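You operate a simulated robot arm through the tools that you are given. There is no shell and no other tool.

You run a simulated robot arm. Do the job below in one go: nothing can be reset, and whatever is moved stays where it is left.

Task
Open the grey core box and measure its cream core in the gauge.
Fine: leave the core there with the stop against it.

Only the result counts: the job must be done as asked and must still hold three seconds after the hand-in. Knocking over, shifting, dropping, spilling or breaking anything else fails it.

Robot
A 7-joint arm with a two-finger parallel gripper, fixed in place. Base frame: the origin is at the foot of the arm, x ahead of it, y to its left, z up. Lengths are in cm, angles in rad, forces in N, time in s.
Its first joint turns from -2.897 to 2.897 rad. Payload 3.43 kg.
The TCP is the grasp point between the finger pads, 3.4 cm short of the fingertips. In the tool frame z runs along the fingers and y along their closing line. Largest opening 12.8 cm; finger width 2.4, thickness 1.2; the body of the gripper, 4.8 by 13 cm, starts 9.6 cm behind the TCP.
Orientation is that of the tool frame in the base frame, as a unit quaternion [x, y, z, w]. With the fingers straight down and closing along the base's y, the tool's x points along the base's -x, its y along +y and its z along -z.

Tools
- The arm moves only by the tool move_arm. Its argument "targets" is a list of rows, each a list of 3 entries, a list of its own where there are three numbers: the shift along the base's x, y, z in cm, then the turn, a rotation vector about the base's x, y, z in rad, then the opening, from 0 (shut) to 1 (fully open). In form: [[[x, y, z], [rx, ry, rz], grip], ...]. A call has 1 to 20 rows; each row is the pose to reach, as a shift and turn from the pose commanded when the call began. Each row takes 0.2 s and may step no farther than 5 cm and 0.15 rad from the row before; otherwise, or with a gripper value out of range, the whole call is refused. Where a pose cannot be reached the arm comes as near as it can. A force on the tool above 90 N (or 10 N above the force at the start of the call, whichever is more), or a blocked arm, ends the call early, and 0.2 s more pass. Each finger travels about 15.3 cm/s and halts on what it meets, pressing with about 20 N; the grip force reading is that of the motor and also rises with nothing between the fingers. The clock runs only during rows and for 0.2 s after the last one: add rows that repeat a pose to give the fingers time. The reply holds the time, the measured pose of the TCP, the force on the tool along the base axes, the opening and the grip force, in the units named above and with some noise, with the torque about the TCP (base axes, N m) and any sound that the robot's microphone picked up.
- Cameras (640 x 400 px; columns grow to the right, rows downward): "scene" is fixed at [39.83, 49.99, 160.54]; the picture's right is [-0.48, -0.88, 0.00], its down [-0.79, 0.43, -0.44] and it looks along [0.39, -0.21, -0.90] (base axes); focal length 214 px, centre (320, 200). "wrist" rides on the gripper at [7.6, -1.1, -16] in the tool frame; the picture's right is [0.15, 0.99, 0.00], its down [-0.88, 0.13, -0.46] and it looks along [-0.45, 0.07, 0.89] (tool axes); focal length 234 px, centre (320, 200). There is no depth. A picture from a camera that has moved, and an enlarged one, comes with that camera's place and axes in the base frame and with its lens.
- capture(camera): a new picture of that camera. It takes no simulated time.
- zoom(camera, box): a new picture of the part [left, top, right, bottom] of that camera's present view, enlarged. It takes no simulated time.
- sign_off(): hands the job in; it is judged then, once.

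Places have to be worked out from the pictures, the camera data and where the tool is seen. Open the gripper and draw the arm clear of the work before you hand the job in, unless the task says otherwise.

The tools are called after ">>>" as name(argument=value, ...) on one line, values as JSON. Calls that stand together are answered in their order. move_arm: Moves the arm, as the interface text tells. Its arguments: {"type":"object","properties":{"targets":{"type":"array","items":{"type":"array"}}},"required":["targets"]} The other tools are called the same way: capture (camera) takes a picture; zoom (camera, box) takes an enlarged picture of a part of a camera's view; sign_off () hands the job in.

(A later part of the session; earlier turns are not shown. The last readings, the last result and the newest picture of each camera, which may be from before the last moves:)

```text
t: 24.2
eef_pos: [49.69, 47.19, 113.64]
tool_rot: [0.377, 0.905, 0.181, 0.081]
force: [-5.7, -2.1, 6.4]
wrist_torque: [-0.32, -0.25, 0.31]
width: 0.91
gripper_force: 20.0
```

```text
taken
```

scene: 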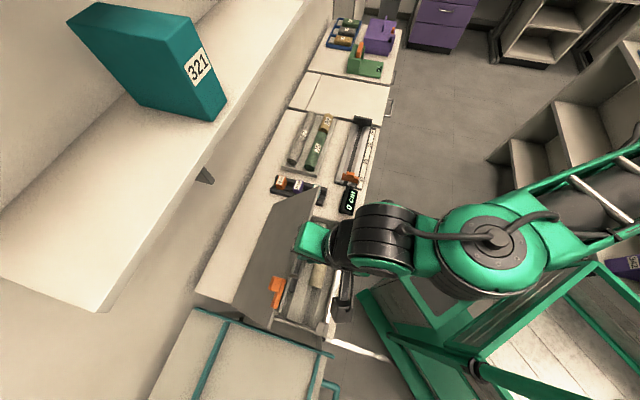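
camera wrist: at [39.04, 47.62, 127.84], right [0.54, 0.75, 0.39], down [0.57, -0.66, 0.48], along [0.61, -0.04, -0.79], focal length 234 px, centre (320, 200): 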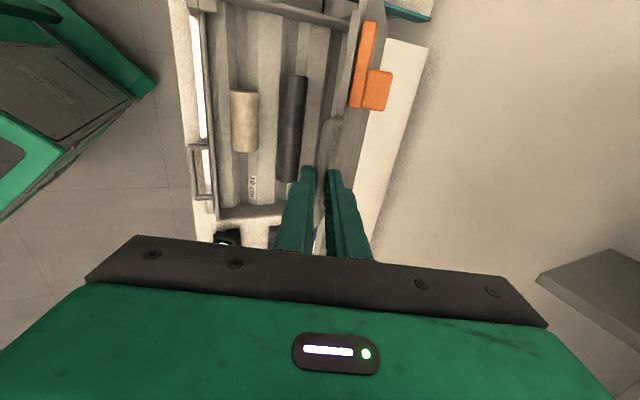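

Inside I can see a cream core and a dark core in a fluted tray. The forces stay low, so I continue the arc with more tilt toward about 80°.

>>> move_arm(targets=[[[1.5, 1.5, 1.45], [0.071, -0.071, 0], 0.0], [[3.02, 3.02, 2.78], [0.141, -0.141, 0], 0.0], [[4.65, 4.65, 3.87], [0.212, -0.212, 0], 0.0], [[6.34, 6.34, 4.73], [0.283, -0.283, 0], 0.0], [[6.34, 6.34, 4.73], [0.283, -0.283, 0], 0.0]])

>>> capture(camera="wrist")

>>> capture(camera="scene")

```text
t: 25.4
eef_pos: [56.27, 53.93, 118.29]
tool_rot: [0.357, 0.849, 0.358, 0.154]
force: [6.7, -6.1, 0.8]
wrist_torque: [-0.33, -0.45, -0.03]
width: 0.94
gripper_force: 19.7
```

```text
taken
camera wrist: at [42.05, 50.88, 128.55], right [0.39, 0.59, 0.71], down [0.44, -0.79, 0.42], along [0.81, 0.15, -0.57], focal length 234 px, centre (320, 200)
```

wrist: 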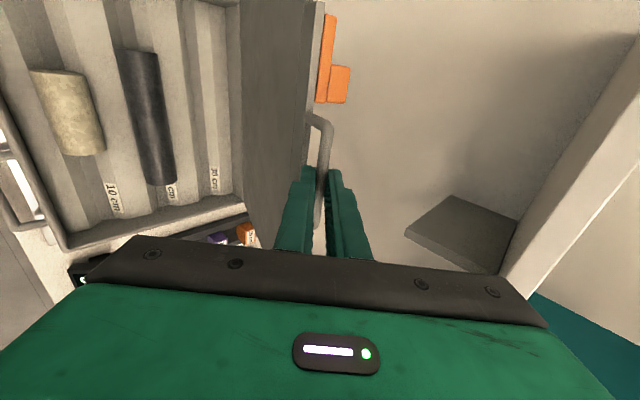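

```text
taken
```

scene: 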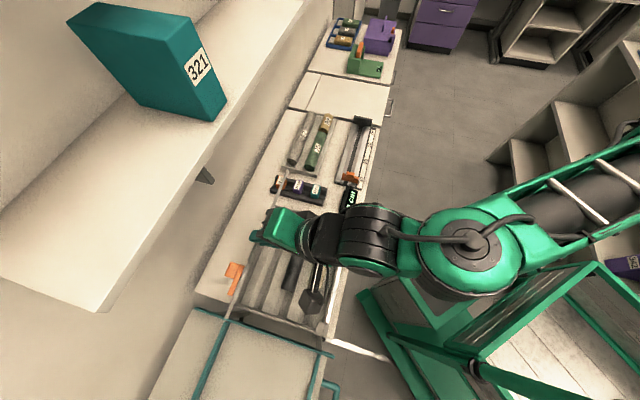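

The lid is at about 72° and the arm is clear of the shelf. I continue slowly past vertical, watching the force for the hinge's end stop.

>>> move_arm(targets=[[[0.85, 0.85, 0.3], [0.035, -0.035, 0], 0.0], [[1.7, 1.7, 0.6], [0.071, -0.071, 0], 0.0], [[2.6, 2.6, 0.8], [0.106, -0.106, 0], 0.0], [[3.5, 3.5, 0.95], [0.141, -0.141, 0], 0.0], [[4.45, 4.45, 1.03], [0.177, -0.177, 0], 0.0], [[5.4, 5.4, 1.06], [0.212, -0.212, 0], 0.0], [[5.4, 5.4, 1.06], [0.212, -0.212, 0], 0.0]])

>>> capture(camera="wrist")

>>> capture(camera="scene")

```text
t: 27.0
eef_pos: [61.3, 59.36, 119.35]
tool_rot: [0.329, 0.786, 0.482, 0.204]
force: [-3.5, 3.5, 10.3]
wrist_torque: [0.07, -0.19, 0.28]
width: 0.9
gripper_force: 20.3
```

```text
taken
camera wrist: at [45.44, 54.32, 125.53], right [0.21, 0.42, 0.88], down [0.37, -0.87, 0.32], along [0.91, 0.26, -0.34], focal length 234 px, centre (320, 200)
```

wrist: 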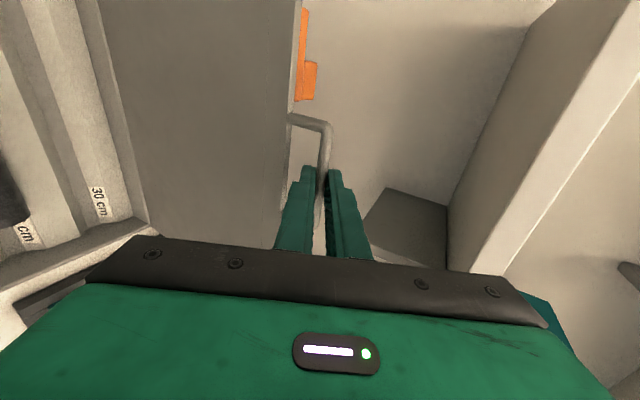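

```text
taken
```

scene: 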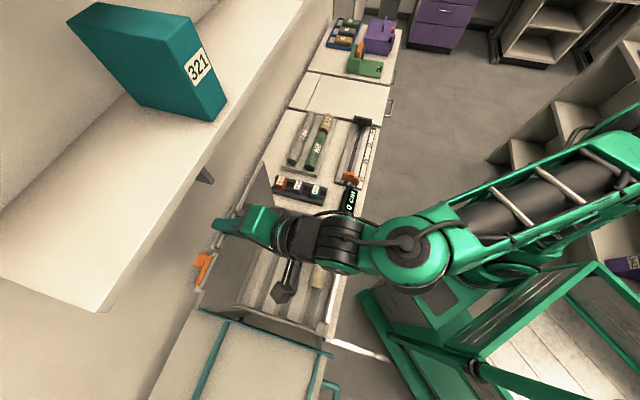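

The lid is near 86° with low force. Before going past vertical I check the shelf bracket behind the lid.

>>> zoom(camera="wrist", box=[260, 60, 500, 290])

>>> zoom(camera="scene", box=[160, 130, 320, 300])

```text
1.74 times, centred on (380, 175) of wrist
camera zoom: at [45.44, 54.32, 125.53], right [0.21, 0.42, 0.88], down [0.37, -0.87, 0.32], along [0.91, 0.26, -0.34], focal length 407 px, centre (216, 244)
```

zoom: 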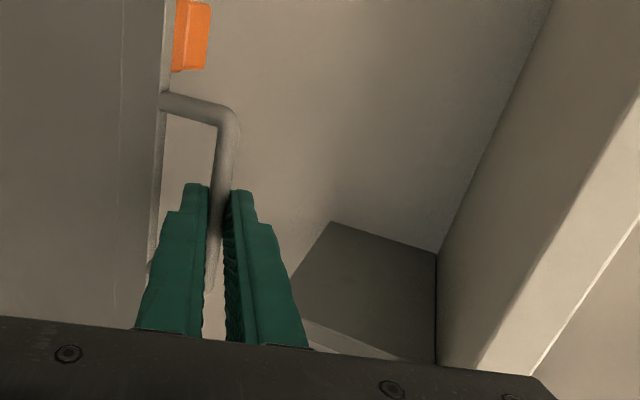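

```text
2.35 times, centred on (240, 215) of scene
camera zoom: at [39.83, 49.99, 160.54], right [-0.48, -0.88, 0.0], down [-0.79, 0.43, -0.44], along [0.39, -0.21, -0.9], focal length 505 px, centre (508, 165)
```

zoom: 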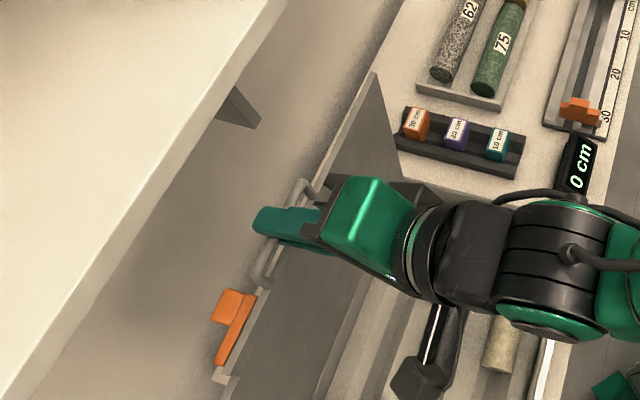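

The bracket sits well behind the lid (about 8 cm), so there is room to go past vertical. I push the lid on gently to about 96°, watching for the stop.

>>> move_arm(targets=[[[0.65, 0.65, 0.0], [0.03, -0.03, 0], 0.0], [[1.3, 1.3, 0.0], [0.05, -0.05, 0], 0.0], [[1.9, 1.9, -0.05], [0.07, -0.07, 0], 0.0], [[2.55, 2.55, -0.12], [0.08, -0.08, 0], 0.0], [[2.55, 2.55, -0.12], [0.08, -0.08, 0], 0.0]])

>>> capture(camera="wrist")

>>> zoom(camera="scene", box=[160, 130, 320, 300])

```text
t: 28.2
eef_pos: [63.86, 61.75, 119.15]
tool_rot: [0.317, 0.757, 0.526, 0.223]
force: [-7.5, 8.5, 8.3]
wrist_torque: [0.12, -0.2, 0.36]
width: 0.93
gripper_force: 20.2
```

```text
taken
camera wrist: at [47.6, 56.44, 123.71], right [0.14, 0.35, 0.93], down [0.34, -0.9, 0.28], along [0.93, 0.28, -0.25], focal length 234 px, centre (320, 200)
```

wrist: 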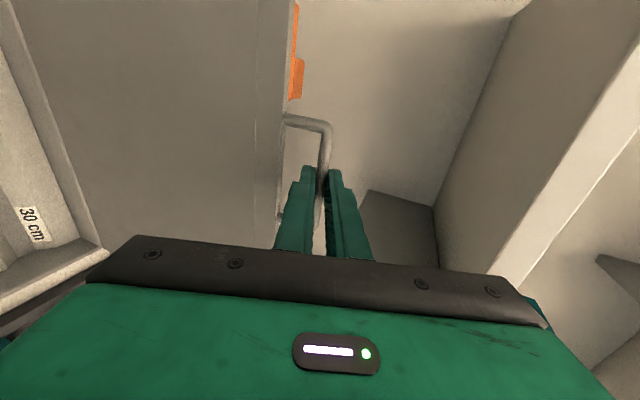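

```text
2.35 times, centred on (240, 215) of scene
camera zoom: at [39.83, 49.99, 160.54], right [-0.48, -0.88, 0.0], down [-0.79, 0.43, -0.44], along [0.39, -0.21, -0.9], focal length 505 px, centre (508, 165)
```

zoom: 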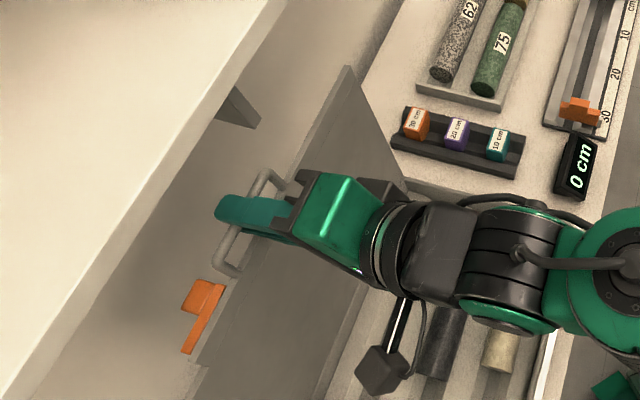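

The lid is just past vertical with no stop yet. I continue a few more degrees.

>>> move_arm(targets=[[[0.55, 0.55, -0.08], [0, 0, 0], 0.0], [[1.1, 1.1, -0.16], [0, 0, 0], 0.0], [[1.65, 1.65, -0.25], [0, 0, 0], 0.0], [[2.2, 2.2, -0.4], [0, 0, 0], 0.0], [[2.2, 2.2, -0.4], [0, 0, 0], 0.0]])

>>> capture(camera="wrist")

>>> zoom(camera="scene", box=[160, 130, 320, 300])

```text
t: 29.4
eef_pos: [66.08, 63.93, 118.93]
tool_rot: [0.317, 0.757, 0.526, 0.223]
force: [-3.7, 9.8, 26.5]
wrist_torque: [0.25, -0.4, 0.26]
width: 0.91
gripper_force: 19.6
```

```text
taken
camera wrist: at [49.77, 58.63, 123.4], right [0.14, 0.35, 0.93], down [0.34, -0.9, 0.28], along [0.93, 0.28, -0.24], focal length 234 px, centre (320, 200)
```

wrist: 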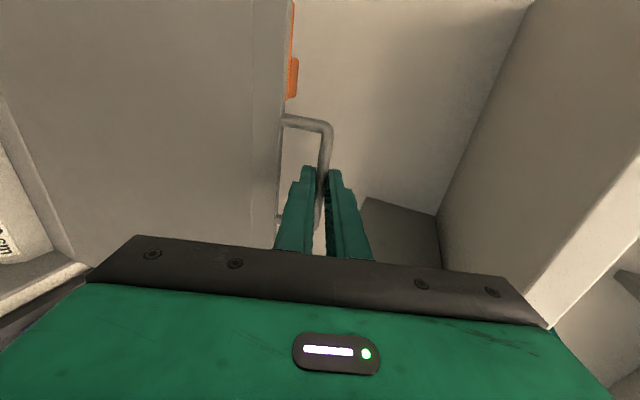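

```text
2.35 times, centred on (240, 215) of scene
camera zoom: at [39.83, 49.99, 160.54], right [-0.48, -0.88, 0.0], down [-0.79, 0.43, -0.44], along [0.39, -0.21, -0.9], focal length 505 px, centre (508, 165)
```

zoom: 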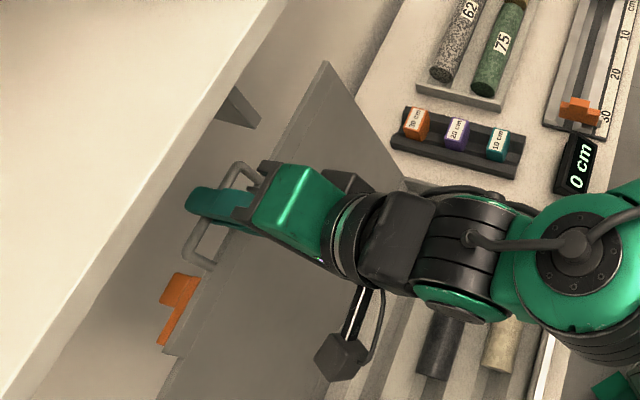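

The back-force is still small horizontally (the lid now wants to fall open); the 26 N upward is the lid's radius pushing, so I raise the path by 0.4 cm and go on in small steps until the end stop shows.

>>> move_arm(targets=[[[0.0, 0.0, 0.4], [0, 0, 0], 0.0], [[0.4, 0.4, 0.35], [0, 0, 0], 0.0], [[0.8, 0.8, 0.28], [0, 0, 0], 0.0], [[0.8, 0.8, 0.28], [0, 0, 0], 0.0]])

>>> zoom(camera="scene", box=[160, 130, 320, 300])

```text
t: 30.4
eef_pos: [67.03, 64.81, 118.81]
tool_rot: [0.319, 0.758, 0.523, 0.224]
force: [-2.6, 2.7, -0.7]
wrist_torque: [-0.09, -0.04, -0.05]
width: 0.94
gripper_force: 19.9
```

```text
2.35 times, centred on (240, 215) of scene
camera zoom: at [39.83, 49.99, 160.54], right [-0.48, -0.88, 0.0], down [-0.79, 0.43, -0.44], along [0.39, -0.21, -0.9], focal length 505 px, centre (508, 165)
```

zoom: 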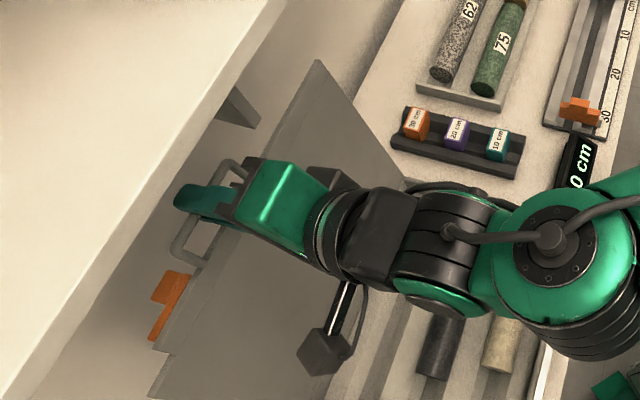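

The lid is at about 100° with almost no force. I go on a couple of degrees to find the stop so it does not drop when released.

>>> move_arm(targets=[[[0.35, 0.35, -0.08], [0, 0, 0], 0.0], [[0.7, 0.7, -0.18], [0, 0, 0], 0.0], [[1.05, 1.05, -0.3], [0, 0, 0], 0.0], [[1.05, 1.05, -0.3], [0, 0, 0], 0.0]])

>>> capture(camera="wrist")

>>> zoom(camera="scene", box=[160, 130, 320, 300])

```text
t: 31.4
eef_pos: [68.22, 65.85, 118.48]
tool_rot: [0.318, 0.758, 0.524, 0.222]
force: [-3.0, -2.6, -14.1]
wrist_torque: [-0.29, 0.07, -0.13]
width: 0.93
gripper_force: 19.9
```

```text
taken
camera wrist: at [51.82, 60.56, 123.08], right [0.15, 0.35, 0.92], down [0.34, -0.9, 0.29], along [0.93, 0.27, -0.25], focal length 234 px, centre (320, 200)
```

wrist: 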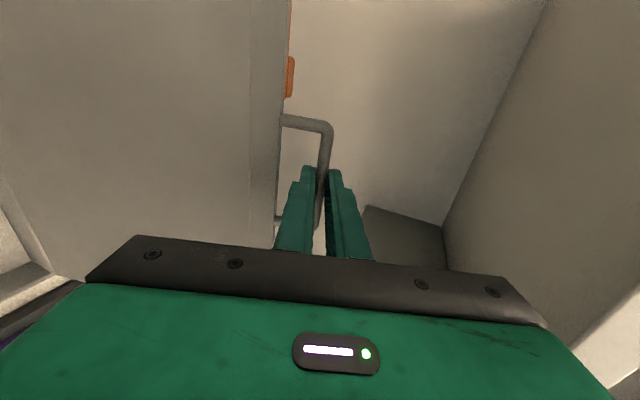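

```text
2.35 times, centred on (240, 215) of scene
camera zoom: at [39.83, 49.99, 160.54], right [-0.48, -0.88, 0.0], down [-0.79, 0.43, -0.44], along [0.39, -0.21, -0.9], focal length 505 px, centre (508, 165)
```

zoom: 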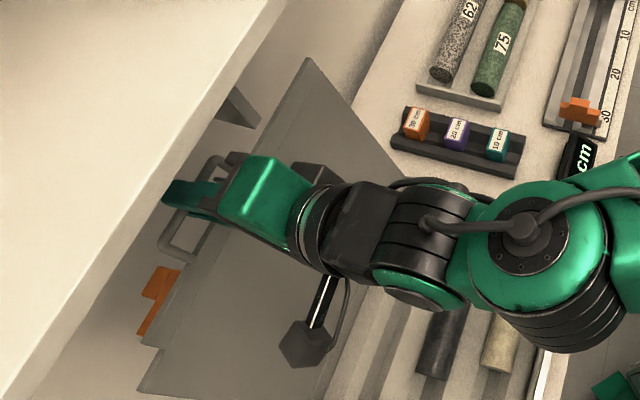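

No stop yet at about 103°. I ease on another 3° following the arc down, to leave it resting rather than falling.

>>> move_arm(targets=[[[0.35, 0.35, -0.25], [0, 0, 0], 0.0], [[0.7, 0.7, -0.4], [0, 0, 0], 0.0], [[1.05, 1.05, -0.58], [0, 0, 0], 0.0], [[1.05, 1.05, -0.58], [0, 0, 0], 0.0]])

>>> zoom(camera="scene", box=[160, 130, 320, 300])

```text
t: 32.4
eef_pos: [69.21, 66.86, 118.14]
tool_rot: [0.318, 0.757, 0.525, 0.223]
force: [-5.9, -8.4, -7.6]
wrist_torque: [-0.26, 0.0, -0.27]
width: 0.91
gripper_force: 19.9
```

```text
2.35 times, centred on (240, 215) of scene
camera zoom: at [39.83, 49.99, 160.54], right [-0.48, -0.88, 0.0], down [-0.79, 0.43, -0.44], along [0.39, -0.21, -0.9], focal length 505 px, centre (508, 165)
```

zoom: 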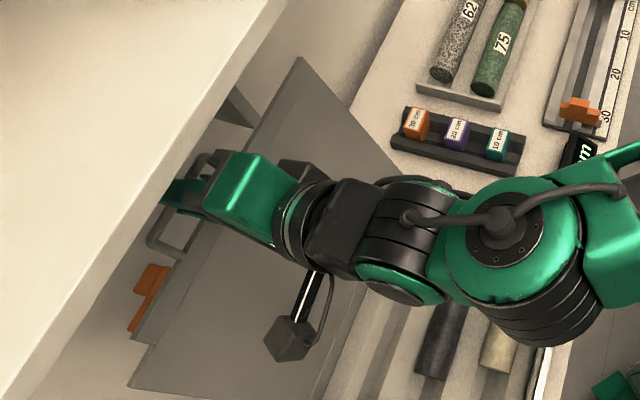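

There is now about 10 N of resistance. I check with the wrist camera that this is the lid and not the hand near the shelf.

>>> capture(camera="wrist")

>>> capture(camera="scene")

```text
taken
camera wrist: at [52.81, 61.51, 122.7], right [0.14, 0.35, 0.93], down [0.34, -0.9, 0.28], along [0.93, 0.28, -0.25], focal length 234 px, centre (320, 200)
```

wrist: 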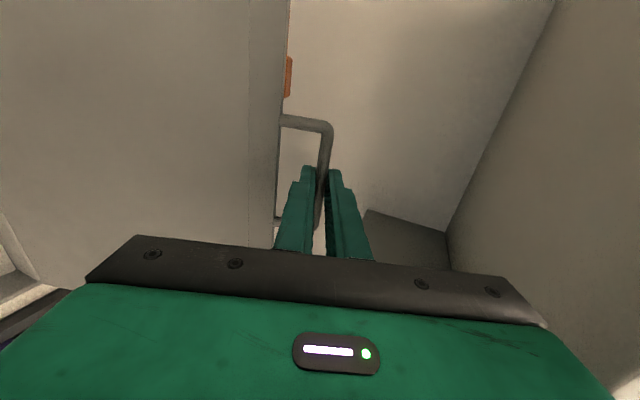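

```text
taken
```

scene: 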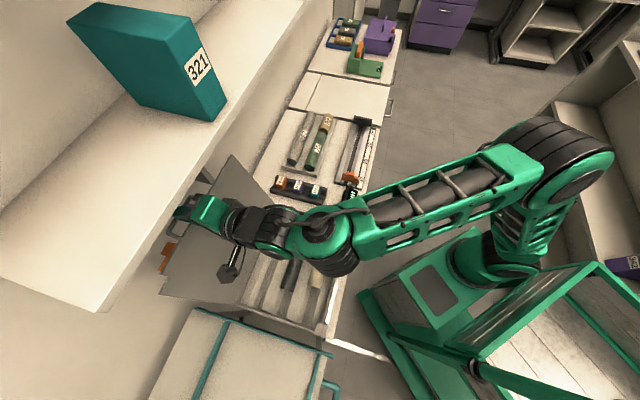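

By triangulation the shelf's lower front edge is near q≈89, z≈131.6, about 3 cm above the hand, so the hand is clear. I go one more degree to see whether this is the hinge stop.

>>> move_arm(targets=[[[0.2, 0.2, -0.2], [0, 0, 0], 0.0], [[0.4, 0.4, -0.3], [0, 0, 0], 0.0], [[0.4, 0.4, -0.3], [0, 0, 0], 0.0]])

```text
t: 33.2
eef_pos: [69.62, 67.24, 117.9]
tool_rot: [0.318, 0.757, 0.525, 0.223]
force: [-3.2, -8.4, 3.3]
wrist_torque: [-0.1, -0.11, -0.15]
width: 0.93
gripper_force: 20.2
```

Resistance stays constant at 8–10 N, so it is hinge friction and the lid should stay put. I open the fingers slightly and watch whether the lid moves.

>>> move_arm(targets=[[[0, 0, 0], [0, 0, 0], 0.08], [[0, 0, 0], [0, 0, 0], 0.14], [[0, 0, 0], [0, 0, 0], 0.18], [[0, 0, 0], [0, 0, 0], 0.18]])

>>> capture(camera="wrist")

>>> zoom(camera="scene", box=[140, 130, 300, 300])

```text
t: 34.2
eef_pos: [69.49, 67.24, 117.89]
tool_rot: [0.318, 0.758, 0.525, 0.222]
force: [0.1, -0.1, -0.9]
wrist_torque: [0.0, 0.0, 0.03]
width: 2.32
gripper_force: 0.0
```

```text
taken
camera wrist: at [53.19, 61.96, 122.42], right [0.14, 0.35, 0.93], down [0.34, -0.9, 0.28], along [0.93, 0.28, -0.25], focal length 234 px, centre (320, 200)
```

wrist: 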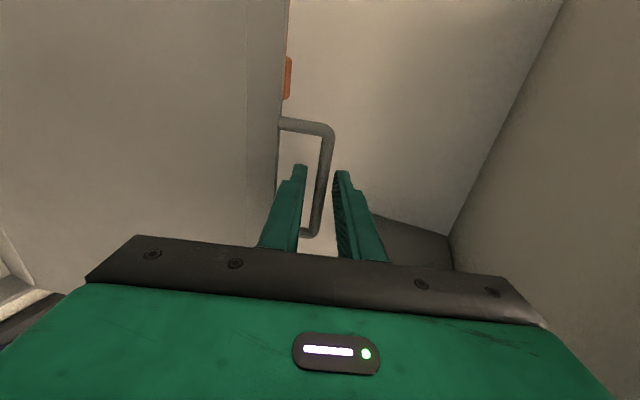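

```text
2.35 times, centred on (220, 215) of scene
camera zoom: at [39.83, 49.99, 160.54], right [-0.48, -0.88, 0.0], down [-0.79, 0.43, -0.44], along [0.39, -0.21, -0.9], focal length 505 px, centre (555, 165)
```

zoom: 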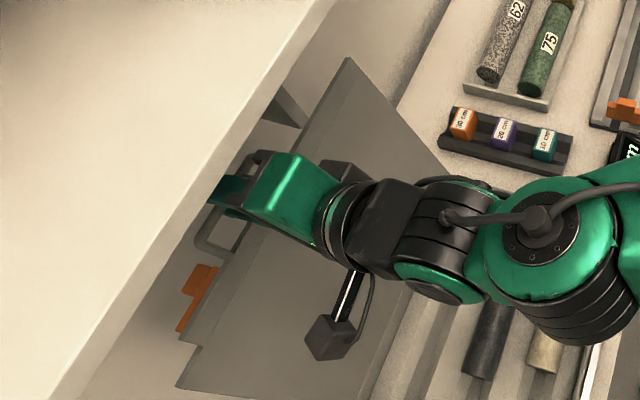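

The lid stays where it is with the fingers free of the bar. I draw back along the finger direction, then move off toward the base and bring the tool upright above the open box.

>>> move_arm(targets=[[[-1.3, -1.3, 0.85], [0, 0, 0], 0.18], [[-2.6, -2.6, 1.7], [0, 0, 0], 0.18], [[-5.1, -5.1, 3.2], [0, 0, 0], 0.18], [[-7.9, -7.9, 3.2], [-0.1, 0.1, 0], 0.2], [[-10.7, -10.7, 3.2], [-0.2, 0.2, 0], 0.2], [[-13.5, -13.5, 3.2], [-0.3, 0.3, 0], 0.2], [[-16.3, -16.3, 3.2], [-0.4, 0.4, 0], 0.2], [[-18.5, -18.5, 3.2], [-0.5, 0.5, 0], 0.2], [[-18.5, -18.5, 3.2], [-0.6, 0.6, 0], 0.2], [[-18.5, -18.5, 3.2], [-0.7, 0.7, 0], 0.2], [[-18.5, -18.5, 3.2], [-0.8, 0.8, 0], 0.2], [[-18.5, -18.5, 3.2], [-0.8, 0.8, 0], 0.2]])

>>> capture(camera="wrist")

>>> capture(camera="scene")

```text
t: 36.8
eef_pos: [51.01, 48.72, 121.03]
tool_rot: [0.382, 0.923, 0.034, 0.021]
force: [0.6, -0.8, 0.1]
wrist_torque: [0.05, 0.03, -0.01]
width: 2.56
gripper_force: 0.1
```

```text
taken
camera wrist: at [43.8, 52.42, 136.8], right [0.59, 0.8, 0.08], down [0.68, -0.55, 0.47], along [0.42, -0.23, -0.88], focal length 234 px, centre (320, 200)
```

wrist: 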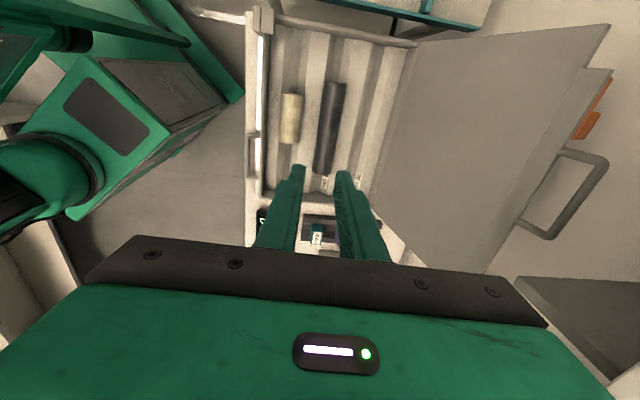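

```text
taken
```

scene: 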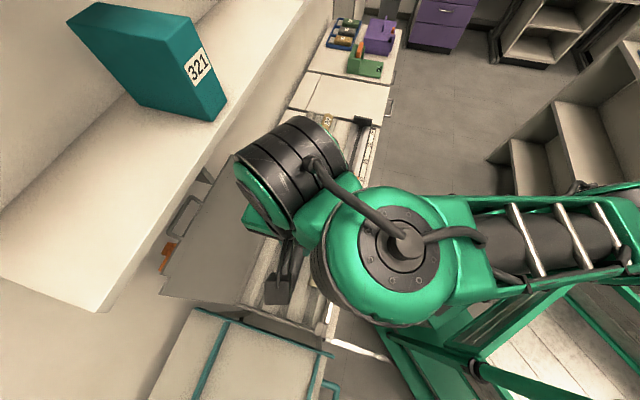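

The lid stays open. I remove the last 0.08 rad of tilt and look closely into the box.

>>> move_arm(targets=[[[0, 0, 0], [-0.055, 0.055, 0], 0.3], [[0, 0, 0], [-0.055, 0.055, 0], 0.5], [[0, 0, 0], [-0.055, 0.055, 0], 0.5]])

>>> capture(camera="wrist")

>>> zoom(camera="wrist", box=[230, 0, 430, 200])

```text
t: 37.6
eef_pos: [51.11, 48.68, 120.9]
tool_rot: [0.383, 0.924, -0.001, 0.006]
force: [0.2, -0.2, -0.6]
wrist_torque: [0.0, 0.0, 0.01]
width: 6.39
gripper_force: 0.0
```

```text
taken
camera wrist: at [44.71, 53.34, 136.92], right [0.6, 0.8, 0.0], down [0.71, -0.53, 0.47], along [0.37, -0.28, -0.88], focal length 234 px, centre (320, 200)
```

wrist: 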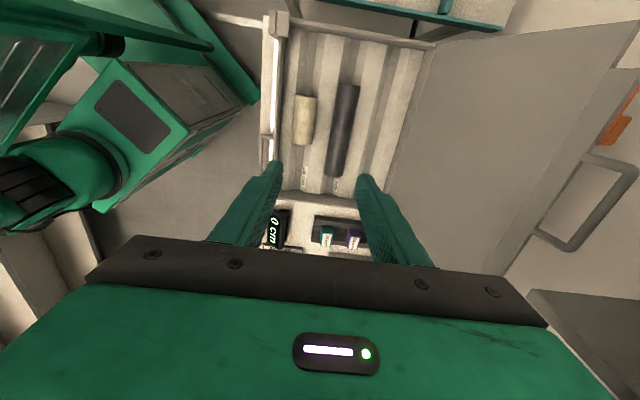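

```text
2.00 times, centred on (330, 100) of wrist
camera zoom: at [44.71, 53.34, 136.92], right [0.6, 0.8, 0.0], down [0.71, -0.53, 0.47], along [0.37, -0.28, -0.88], focal length 468 px, centre (300, 400)
```

zoom: 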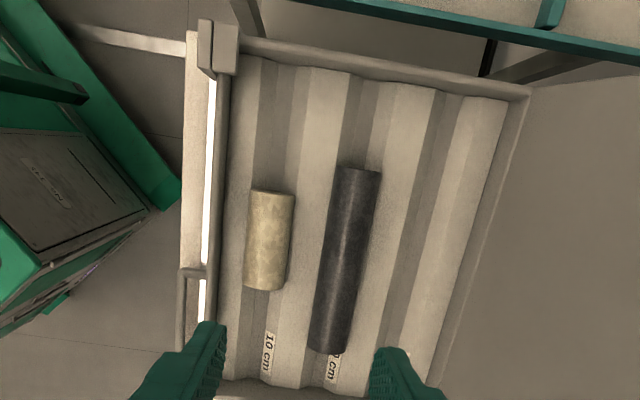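

The cream core lies in the first groove, about 10 cm long and 4.5 cm thick, centred near (49.3, 45.8). I move lower above it to see the groove profile and the free space for the fingers.

>>> move_arm(targets=[[[-0.6, -1, -4], [0, 0, 0], 0.5], [[-1.2, -2, -8], [0, 0, 0], 0.5], [[-1.8, -2.9, -12], [0, 0, 0], 0.5], [[-1.8, -2.9, -16], [0, 0, 0], 0.5], [[-1.8, -2.9, -20], [0, 0, 0], 0.5], [[-1.8, -2.9, -20], [0, 0, 0], 0.5]])

>>> capture(camera="wrist")

>>> zoom(camera="wrist", box=[230, 60, 430, 260])

```text
t: 39.0
eef_pos: [49.14, 46.12, 100.96]
tool_rot: [0.383, 0.924, -0.001, 0.007]
force: [1.2, 0.9, -0.3]
wrist_torque: [0.01, -0.04, 0.0]
width: 6.39
gripper_force: 0.0
```

```text
taken
camera wrist: at [42.77, 50.7, 116.89], right [0.6, 0.8, 0.0], down [0.71, -0.53, 0.47], along [0.38, -0.28, -0.88], focal length 234 px, centre (320, 200)
```

wrist: 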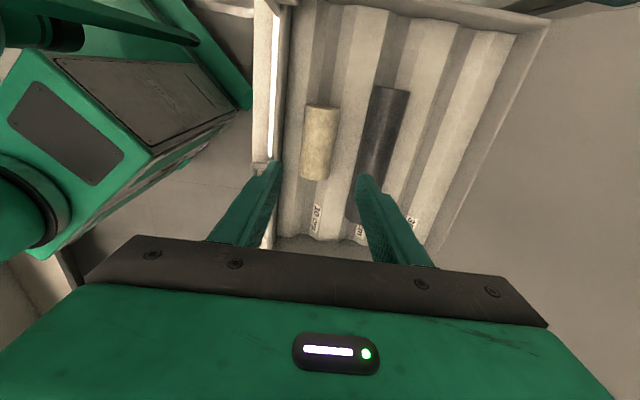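

```text
2.00 times, centred on (330, 160) of wrist
camera zoom: at [42.77, 50.7, 116.89], right [0.6, 0.8, 0.0], down [0.71, -0.53, 0.47], along [0.38, -0.28, -0.88], focal length 468 px, centre (300, 280)
```

zoom: 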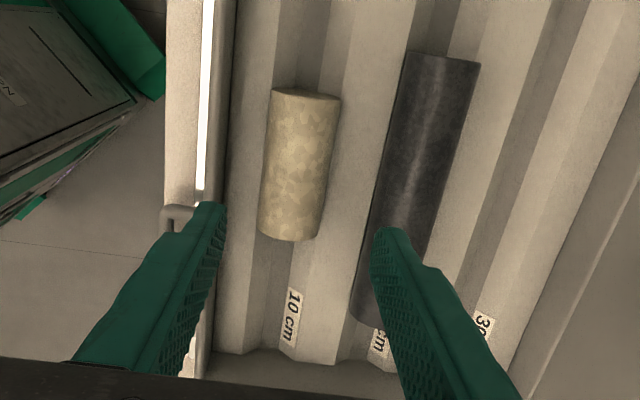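

The core is 4.3 cm thick with its centre under the TCP; the front wall leaves limited space, so I use a 5.4 cm opening. I go down to just above it and check.

>>> move_arm(targets=[[[-0.1, -0.1, -3], [0, 0, 0], 0.42], [[-0.1, -0.1, -6], [0, 0, 0], 0.42], [[-0.1, -0.1, -9], [0, 0, 0], 0.42], [[-0.1, -0.1, -9], [0, 0, 0], 0.42]])

>>> capture(camera="wrist")

>>> zoom(camera="wrist", box=[240, 100, 400, 260])

```text
t: 40.0
eef_pos: [49.15, 45.75, 92.13]
tool_rot: [0.383, 0.924, -0.001, 0.006]
force: [-0.6, 0.8, -0.5]
wrist_torque: [0.0, 0.01, -0.01]
width: 5.4
gripper_force: 0.1
```

```text
taken
camera wrist: at [42.59, 50.28, 107.97], right [0.6, 0.8, 0.0], down [0.71, -0.53, 0.47], along [0.38, -0.28, -0.88], focal length 234 px, centre (320, 200)
```

wrist: 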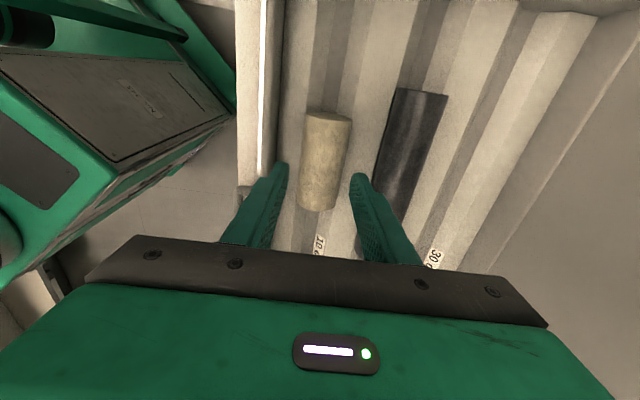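

```text
2.50 times, centred on (320, 180) of wrist
camera zoom: at [42.59, 50.28, 107.97], right [0.6, 0.8, 0.0], down [0.71, -0.53, 0.47], along [0.38, -0.28, -0.88], focal length 585 px, centre (320, 250)
```

zoom: 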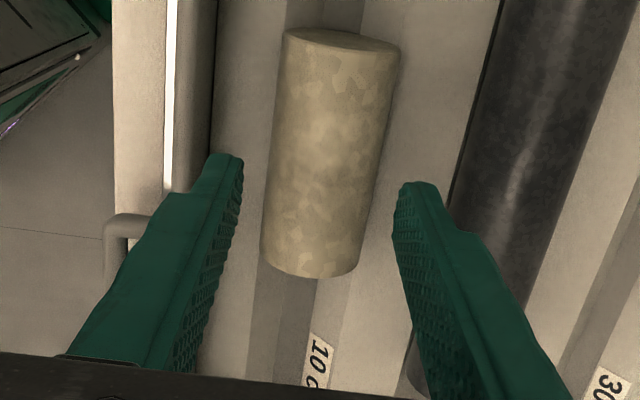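

The fingers are centred around the core, with flat ridges on both sides beneath the fingertips. I descend in small steps, feeling for the ridge.

>>> move_arm(targets=[[[0, 0, -1], [0, 0, 0], 0.42], [[0, 0, -2], [0, 0, 0], 0.42], [[0, 0, -2.7], [0, 0, 0], 0.42], [[0, 0, -2.7], [0, 0, 0], 0.42]])

>>> zoom(camera="wrist", box=[240, 120, 400, 280])

```text
t: 41.0
eef_pos: [48.95, 45.66, 89.25]
tool_rot: [0.383, 0.924, 0.0, 0.006]
force: [0.8, -0.6, -0.9]
wrist_torque: [0.01, 0.01, 0.0]
width: 5.36
gripper_force: 0.0
```

```text
2.50 times, centred on (320, 200) of wrist
camera zoom: at [42.63, 50.25, 105.21], right [0.6, 0.8, 0.0], down [0.71, -0.53, 0.47], along [0.38, -0.28, -0.88], focal length 585 px, centre (320, 200)
```

zoom: 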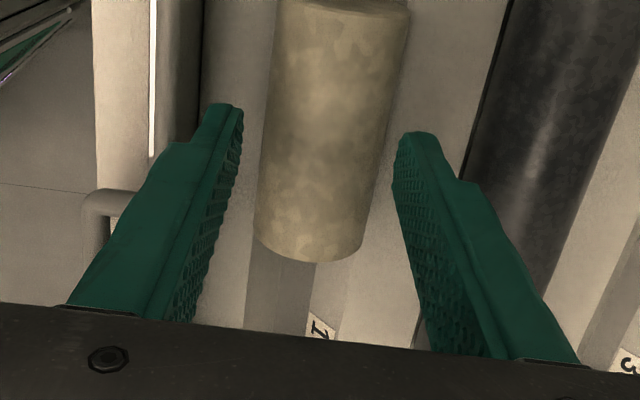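

No contact yet with tips at z≈85.8. I go down another 0.9 cm in fine steps.

>>> move_arm(targets=[[[0, 0, -0.3], [0, 0, 0], 0.42], [[0, 0, -0.6], [0, 0, 0], 0.42], [[0, 0, -0.9], [0, 0, 0], 0.42], [[0, 0, -0.9], [0, 0, 0], 0.42]])

>>> zoom(camera="wrist", box=[240, 120, 400, 280])

```text
t: 42.0
eef_pos: [48.96, 45.89, 88.35]
tool_rot: [0.383, 0.924, 0.0, 0.005]
force: [-0.6, -0.2, -0.1]
wrist_torque: [-0.02, 0.04, -0.03]
width: 5.37
gripper_force: 0.1
```

```text
2.50 times, centred on (320, 200) of wrist
camera zoom: at [42.58, 50.44, 104.25], right [0.6, 0.8, 0.0], down [0.71, -0.53, 0.47], along [0.38, -0.28, -0.88], focal length 585 px, centre (320, 200)
```

zoom: 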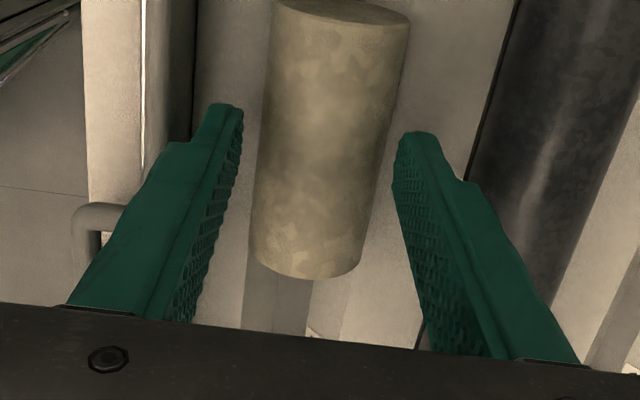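

Still free with tips at z≈84.95. I go a further 0.6 cm so the pads are sure to reach below the core's middle.

>>> move_arm(targets=[[[0, 0, -0.2], [0, 0, 0], 0.42], [[0, 0, -0.4], [0, 0, 0], 0.42], [[0, 0, -0.6], [0, 0, 0], 0.42], [[0, 0, -0.6], [0, 0, 0], 0.42]])

>>> zoom(camera="wrist", box=[240, 120, 400, 280])

```text
t: 43.0
eef_pos: [49.11, 45.66, 87.87]
tool_rot: [0.382, 0.924, -0.001, 0.006]
force: [-0.1, 0.5, -0.5]
wrist_torque: [0.0, 0.02, -0.01]
width: 5.36
gripper_force: 0.0
```

```text
2.50 times, centred on (320, 200) of wrist
camera zoom: at [42.7, 50.38, 103.72], right [0.6, 0.8, 0.0], down [0.71, -0.53, 0.47], along [0.38, -0.28, -0.88], focal length 585 px, centre (320, 200)
```

zoom: 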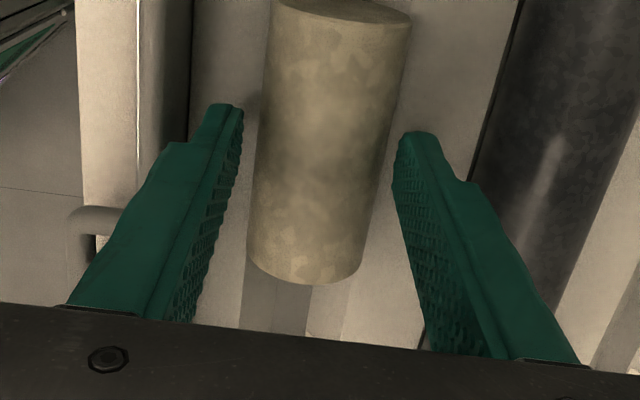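

The fingertips now cast tight shadows near the ridge, at z≈84.4. I close on the core.

>>> move_arm(targets=[[[0, 0, 0], [0, 0, 0], 0.37], [[0, 0, 0], [0, 0, 0], 0.33], [[0, 0, 0], [0, 0, 0], 0.28], [[0, 0, 0], [0, 0, 0], 0.28], [[0, 0, 0], [0, 0, 0], 0.28]])

>>> zoom(camera="wrist", box=[240, 120, 400, 280])

```text
t: 44.2
eef_pos: [49.16, 45.8, 87.87]
tool_rot: [0.383, 0.924, 0.0, 0.007]
force: [7.1, 8.0, 5.3]
wrist_torque: [0.36, -0.32, 0.02]
width: 4.21
gripper_force: 20.5
```

```text
2.50 times, centred on (320, 200) of wrist
camera zoom: at [42.74, 50.41, 103.76], right [0.6, 0.8, 0.0], down [0.71, -0.53, 0.47], along [0.38, -0.28, -0.88], focal length 585 px, centre (320, 200)
```

zoom: 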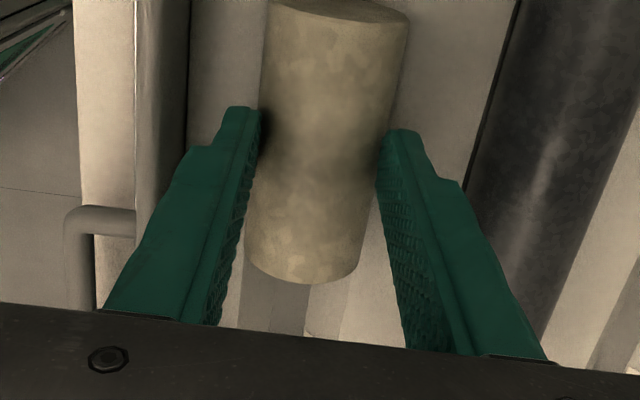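

The grip holds at 4.2 cm. I ease 0.15 cm toward the side force, then lift a little and check that only the core comes up.

>>> move_arm(targets=[[[0.1, 0.1, 0.2], [0, 0, 0], 0.28], [[0.1, 0.1, 0.7], [0, 0, 0], 0.28], [[0.1, 0.1, 1.3], [0, 0, 0], 0.28], [[0.1, 0.1, 2.0], [0, 0, 0], 0.28], [[0.1, 0.1, 3.0], [0, 0, 0], 0.28], [[0.1, 0.1, 3.0], [0, 0, 0], 0.28]])

>>> capture(camera="wrist")

```text
t: 45.6
eef_pos: [49.24, 45.88, 90.83]
tool_rot: [0.383, 0.924, -0.001, 0.006]
force: [-0.2, 0.3, -0.2]
wrist_torque: [-0.01, 0.0, 0.01]
width: 3.57
gripper_force: 0.1
```

```text
taken
camera wrist: at [42.85, 50.57, 106.75], right [0.6, 0.8, 0.0], down [0.71, -0.53, 0.47], along [0.38, -0.28, -0.88], focal length 234 px, centre (320, 200)
```

wrist: 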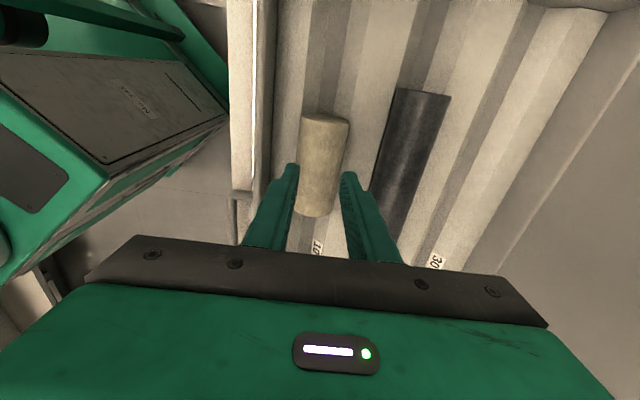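

The fingers slipped off over the top: the pads were still above the core's middle, and the core is still in its groove. From the 4.2 cm chord its centre must be near z≈83.6, so I reopen and go lower in fine steps.

>>> move_arm(targets=[[[0, 0, 0.5], [0, 0, 0], 0.42], [[0, 0, 0.5], [0, 0, 0], 0.42], [[0, 0, -1.5], [0, 0, 0], 0.42], [[0, 0, -3.0], [0, 0, 0], 0.42], [[0, 0, -3.4], [0, 0, 0], 0.42], [[0, 0, -3.7], [0, 0, 0], 0.42], [[0, 0, -3.7], [0, 0, 0], 0.42]])

>>> zoom(camera="wrist", box=[240, 120, 400, 280])

```text
t: 47.2
eef_pos: [49.19, 45.95, 87.06]
tool_rot: [0.382, 0.924, -0.001, 0.007]
force: [-0.2, -1.1, 0.7]
wrist_torque: [-0.03, -0.03, -0.02]
width: 5.35
gripper_force: 0.0
```

```text
2.50 times, centred on (320, 200) of wrist
camera zoom: at [42.79, 50.56, 102.95], right [0.6, 0.8, 0.0], down [0.71, -0.53, 0.47], along [0.38, -0.28, -0.88], focal length 585 px, centre (320, 200)
```

zoom: 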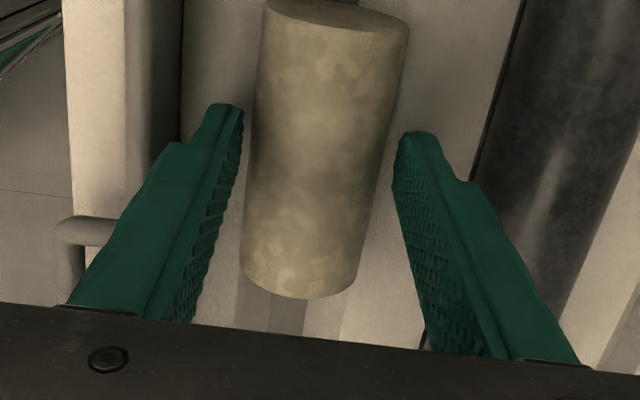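

>>> zoom(camera="wrist", box=[285, 135, 355, 205])

```text
5.71 times, centred on (320, 170) of wrist
camera zoom: at [42.79, 50.56, 102.95], right [0.6, 0.8, 0.0], down [0.71, -0.53, 0.47], along [0.38, -0.28, -0.88], focal length 1338 px, centre (320, 371)
```

zoom: 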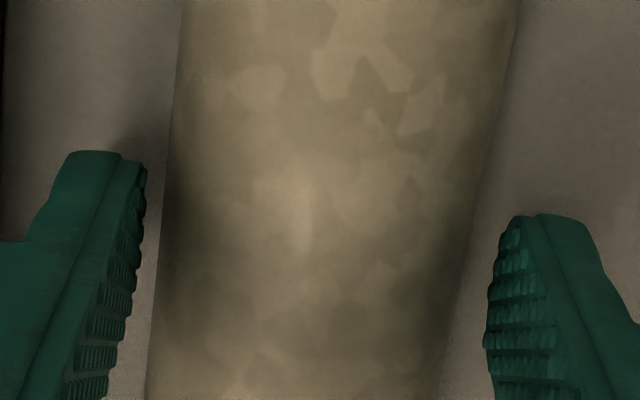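

The core is about 4.8 cm thick and well centred, with its centre near z≈83.3. I widen a touch and descend another 0.9 cm in small steps.

>>> move_arm(targets=[[[0, 0, -0.2], [0, 0, 0], 0.44], [[0, 0, -0.4], [0, 0, 0], 0.44], [[0, 0, -0.6], [0, 0, 0], 0.44], [[0, 0, -0.6], [0, 0, 0], 0.44]])

>>> zoom(camera="wrist", box=[285, 135, 355, 205])

```text
t: 48.2
eef_pos: [49.29, 45.93, 86.42]
tool_rot: [0.382, 0.924, -0.001, 0.007]
force: [0.3, 0.6, -0.9]
wrist_torque: [-0.03, 0.0, 0.01]
width: 5.64
gripper_force: 0.1
```

```text
5.71 times, centred on (320, 170) of wrist
camera zoom: at [42.82, 50.56, 102.38], right [0.6, 0.8, 0.0], down [0.71, -0.53, 0.47], along [0.38, -0.28, -0.88], focal length 1338 px, centre (320, 371)
```

zoom: 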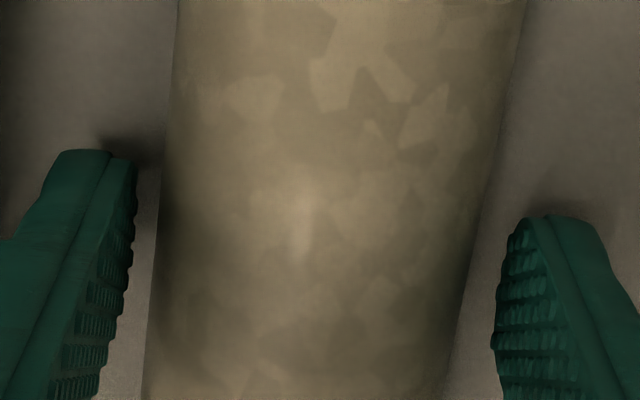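

Still no contact, though the shadows tighten under the tips. I go another 0.5 cm.

>>> move_arm(targets=[[[0, 0, -0.15], [0, 0, 0], 0.44], [[0, 0, -0.3], [0, 0, 0], 0.44], [[0, 0, -0.45], [0, 0, 0], 0.44], [[0, 0, -0.45], [0, 0, 0], 0.44]])

>>> zoom(camera="wrist", box=[285, 135, 355, 205])

```text
t: 49.2
eef_pos: [49.14, 46.0, 86.04]
tool_rot: [0.383, 0.924, -0.001, 0.005]
force: [-0.4, 0.3, -0.2]
wrist_torque: [-0.01, -0.03, 0.04]
width: 5.62
gripper_force: 0.0
```

```text
5.71 times, centred on (320, 170) of wrist
camera zoom: at [42.75, 50.56, 101.9], right [0.6, 0.8, 0.0], down [0.71, -0.53, 0.47], along [0.38, -0.28, -0.88], focal length 1338 px, centre (320, 371)
```

zoom: 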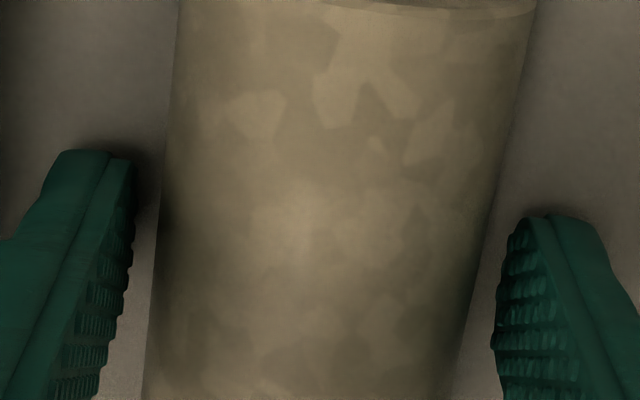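

I close again at this depth and read the width.

>>> move_arm(targets=[[[0, 0, 0], [0, 0, 0], 0.4], [[0, 0, 0], [0, 0, 0], 0.36], [[0, 0, 0], [0, 0, 0], 0.3], [[0, 0, 0], [0, 0, 0], 0.3], [[0, 0, 0], [0, 0, 0], 0.3]])

>>> zoom(camera="wrist", box=[285, 135, 355, 205])

```text
t: 50.4
eef_pos: [49.16, 45.86, 85.91]
tool_rot: [0.383, 0.924, -0.001, 0.006]
force: [-5.0, -5.0, 1.0]
wrist_torque: [-0.19, 0.15, -0.03]
width: 4.71
gripper_force: 20.1
```

```text
5.71 times, centred on (320, 170) of wrist
camera zoom: at [42.73, 50.54, 101.9], right [0.6, 0.8, 0.0], down [0.71, -0.53, 0.47], along [0.38, -0.28, -0.88], focal length 1338 px, centre (320, 371)
```

zoom: 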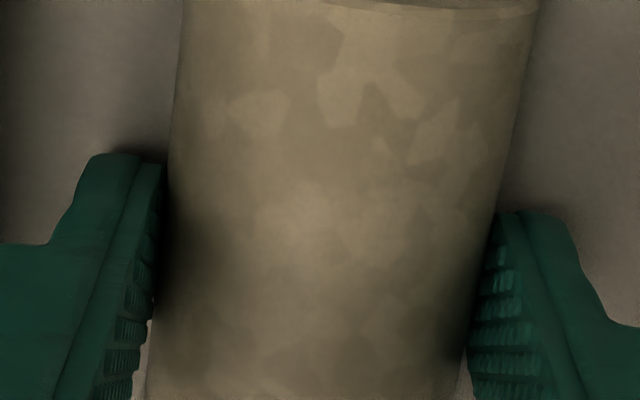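

Width is now 4.71 cm at full force, i.e. at the core's full thickness. I lift 1 cm and check that the width holds.

>>> move_arm(targets=[[[0, 0, 0.2], [0, 0, 0], 0.3], [[0, 0, 0.5], [0, 0, 0], 0.3], [[0, 0, 1.0], [0, 0, 0], 0.3], [[0, 0, 1.0], [0, 0, 0], 0.3]])

>>> capture(camera="wrist")

```text
t: 51.4
eef_pos: [49.28, 45.96, 87.06]
tool_rot: [0.384, 0.923, 0.0, 0.007]
force: [-0.4, -0.5, -4.7]
wrist_torque: [0.04, 0.01, -0.01]
width: 4.75
gripper_force: 20.1
```

```text
taken
camera wrist: at [42.83, 50.62, 102.89], right [0.6, 0.8, 0.0], down [0.71, -0.53, 0.47], along [0.38, -0.28, -0.88], focal length 234 px, centre (320, 200)
```

wrist: 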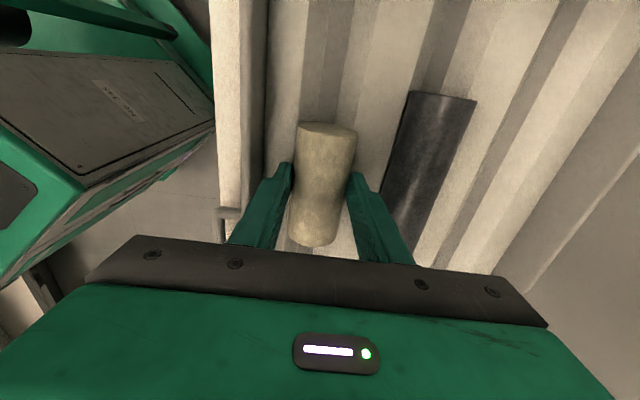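

The core is held: 4.7 N of weight and the width steady at 4.75 cm. I lift it clear and carry it toward the gauge at a safe height.

>>> move_arm(targets=[[[0, 0, 1.5], [0, 0, 0], 0.3], [[0, 0, 3.5], [0, 0, 0], 0.3], [[0, 0, 6], [0, 0, 0], 0.3], [[0, 0, 9], [0, 0, 0], 0.3], [[0, 0, 12], [0, 0, 0], 0.3], [[0, 0, 15], [0, 0, 0], 0.3], [[0, 0, 18], [0, 0, 0], 0.3], [[0, 0, 20], [0, 0, 0], 0.3], [[0, 0, 20], [0, 0, 0], 0.3]])

>>> move_arm(targets=[[[1.5, -1.5, 0], [0, 0, 0], 0.3], [[3.8, -4, 0], [0, 0, 0], 0.3], [[6.1, -6.5, 0], [0, 0, 0], 0.3], [[8.4, -9, 0], [0, 0, 0], 0.3], [[10.7, -11.5, 0], [0, 0, 0], 0.3], [[13, -14, 0], [0, 0, 0], 0.3], [[15.3, -16.5, 0], [0, 0, 0], 0.3], [[17.6, -19, 0], [0, 0, 0], 0.3], [[19.9, -21.5, 0], [0, 0, 0], 0.3], [[21.5, -23.5, 0], [0, 0, 0], 0.3], [[22, -24, 0], [0, 0, 0], 0.3], [[22, -24, 0], [0, 0, 0], 0.3]])

>>> capture(camera="wrist")

>>> capture(camera="scene")

```text
t: 53.4
eef_pos: [49.09, 45.91, 107.19]
tool_rot: [0.382, 0.924, -0.001, 0.006]
force: [0.2, -0.4, 0.0]
wrist_torque: [0.01, 0.02, -0.02]
width: 3.85
gripper_force: 0.1
```

```text
t: 56.0
eef_pos: [71.43, 21.75, 107.03]
tool_rot: [0.383, 0.924, -0.001, 0.006]
force: [-1.4, -0.1, -0.1]
wrist_torque: [-0.01, -0.02, -0.03]
width: 3.84
gripper_force: 0.2
```

```text
taken
camera wrist: at [64.88, 26.47, 122.82], right [0.6, 0.8, 0.0], down [0.71, -0.53, 0.47], along [0.38, -0.28, -0.88], focal length 234 px, centre (320, 200)
```

wrist: 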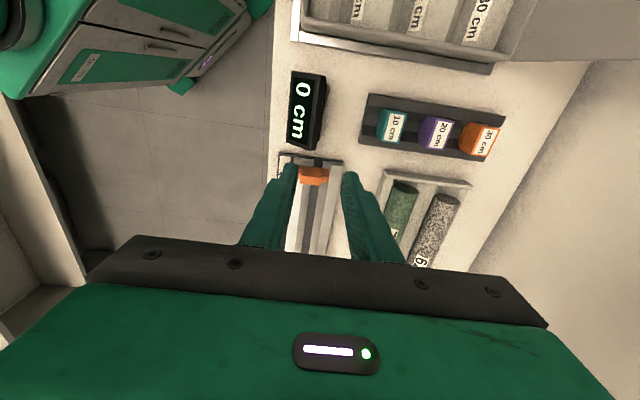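

```text
taken
```

scene: 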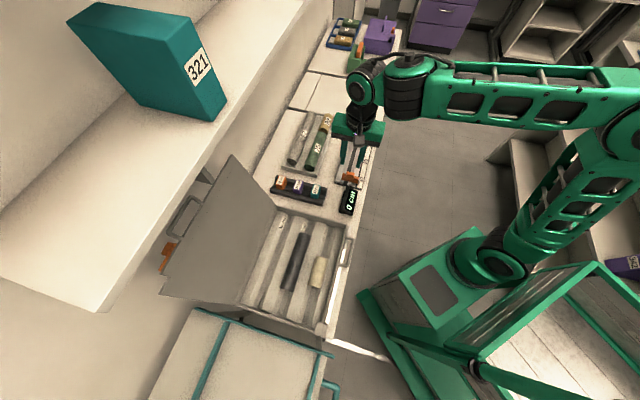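

The core slipped out during the faster lift; the scene picture shows it back in its groove in the box. I zoom in to check its state and use this view to study the gauge too.

>>> zoom(camera="scene", box=[220, 190, 370, 350])

>>> zoom(camera="wrist", box=[250, 0, 530, 260])

```text
2.50 times, centred on (295, 270) of scene
camera zoom: at [39.83, 49.99, 160.54], right [-0.48, -0.88, 0.0], down [-0.79, 0.43, -0.44], along [0.39, -0.21, -0.9], focal length 536 px, centre (382, 25)
```

zoom: 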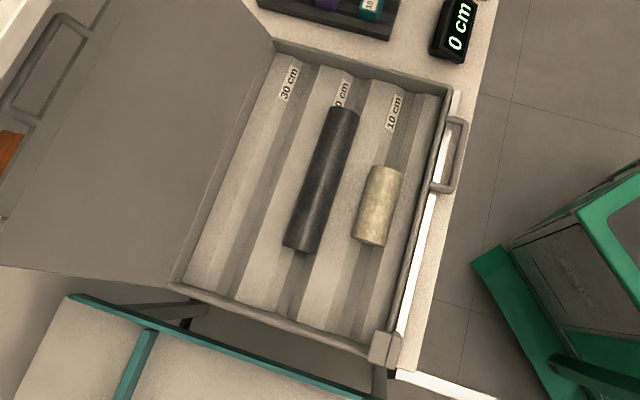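

```text
1.54 times, centred on (390, 130) of wrist
camera zoom: at [64.88, 26.47, 122.82], right [0.6, 0.8, 0.0], down [0.71, -0.53, 0.47], along [0.38, -0.28, -0.88], focal length 360 px, centre (212, 308)
```

zoom: 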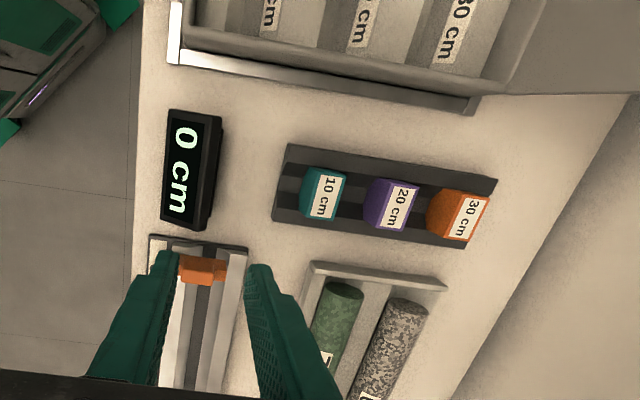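

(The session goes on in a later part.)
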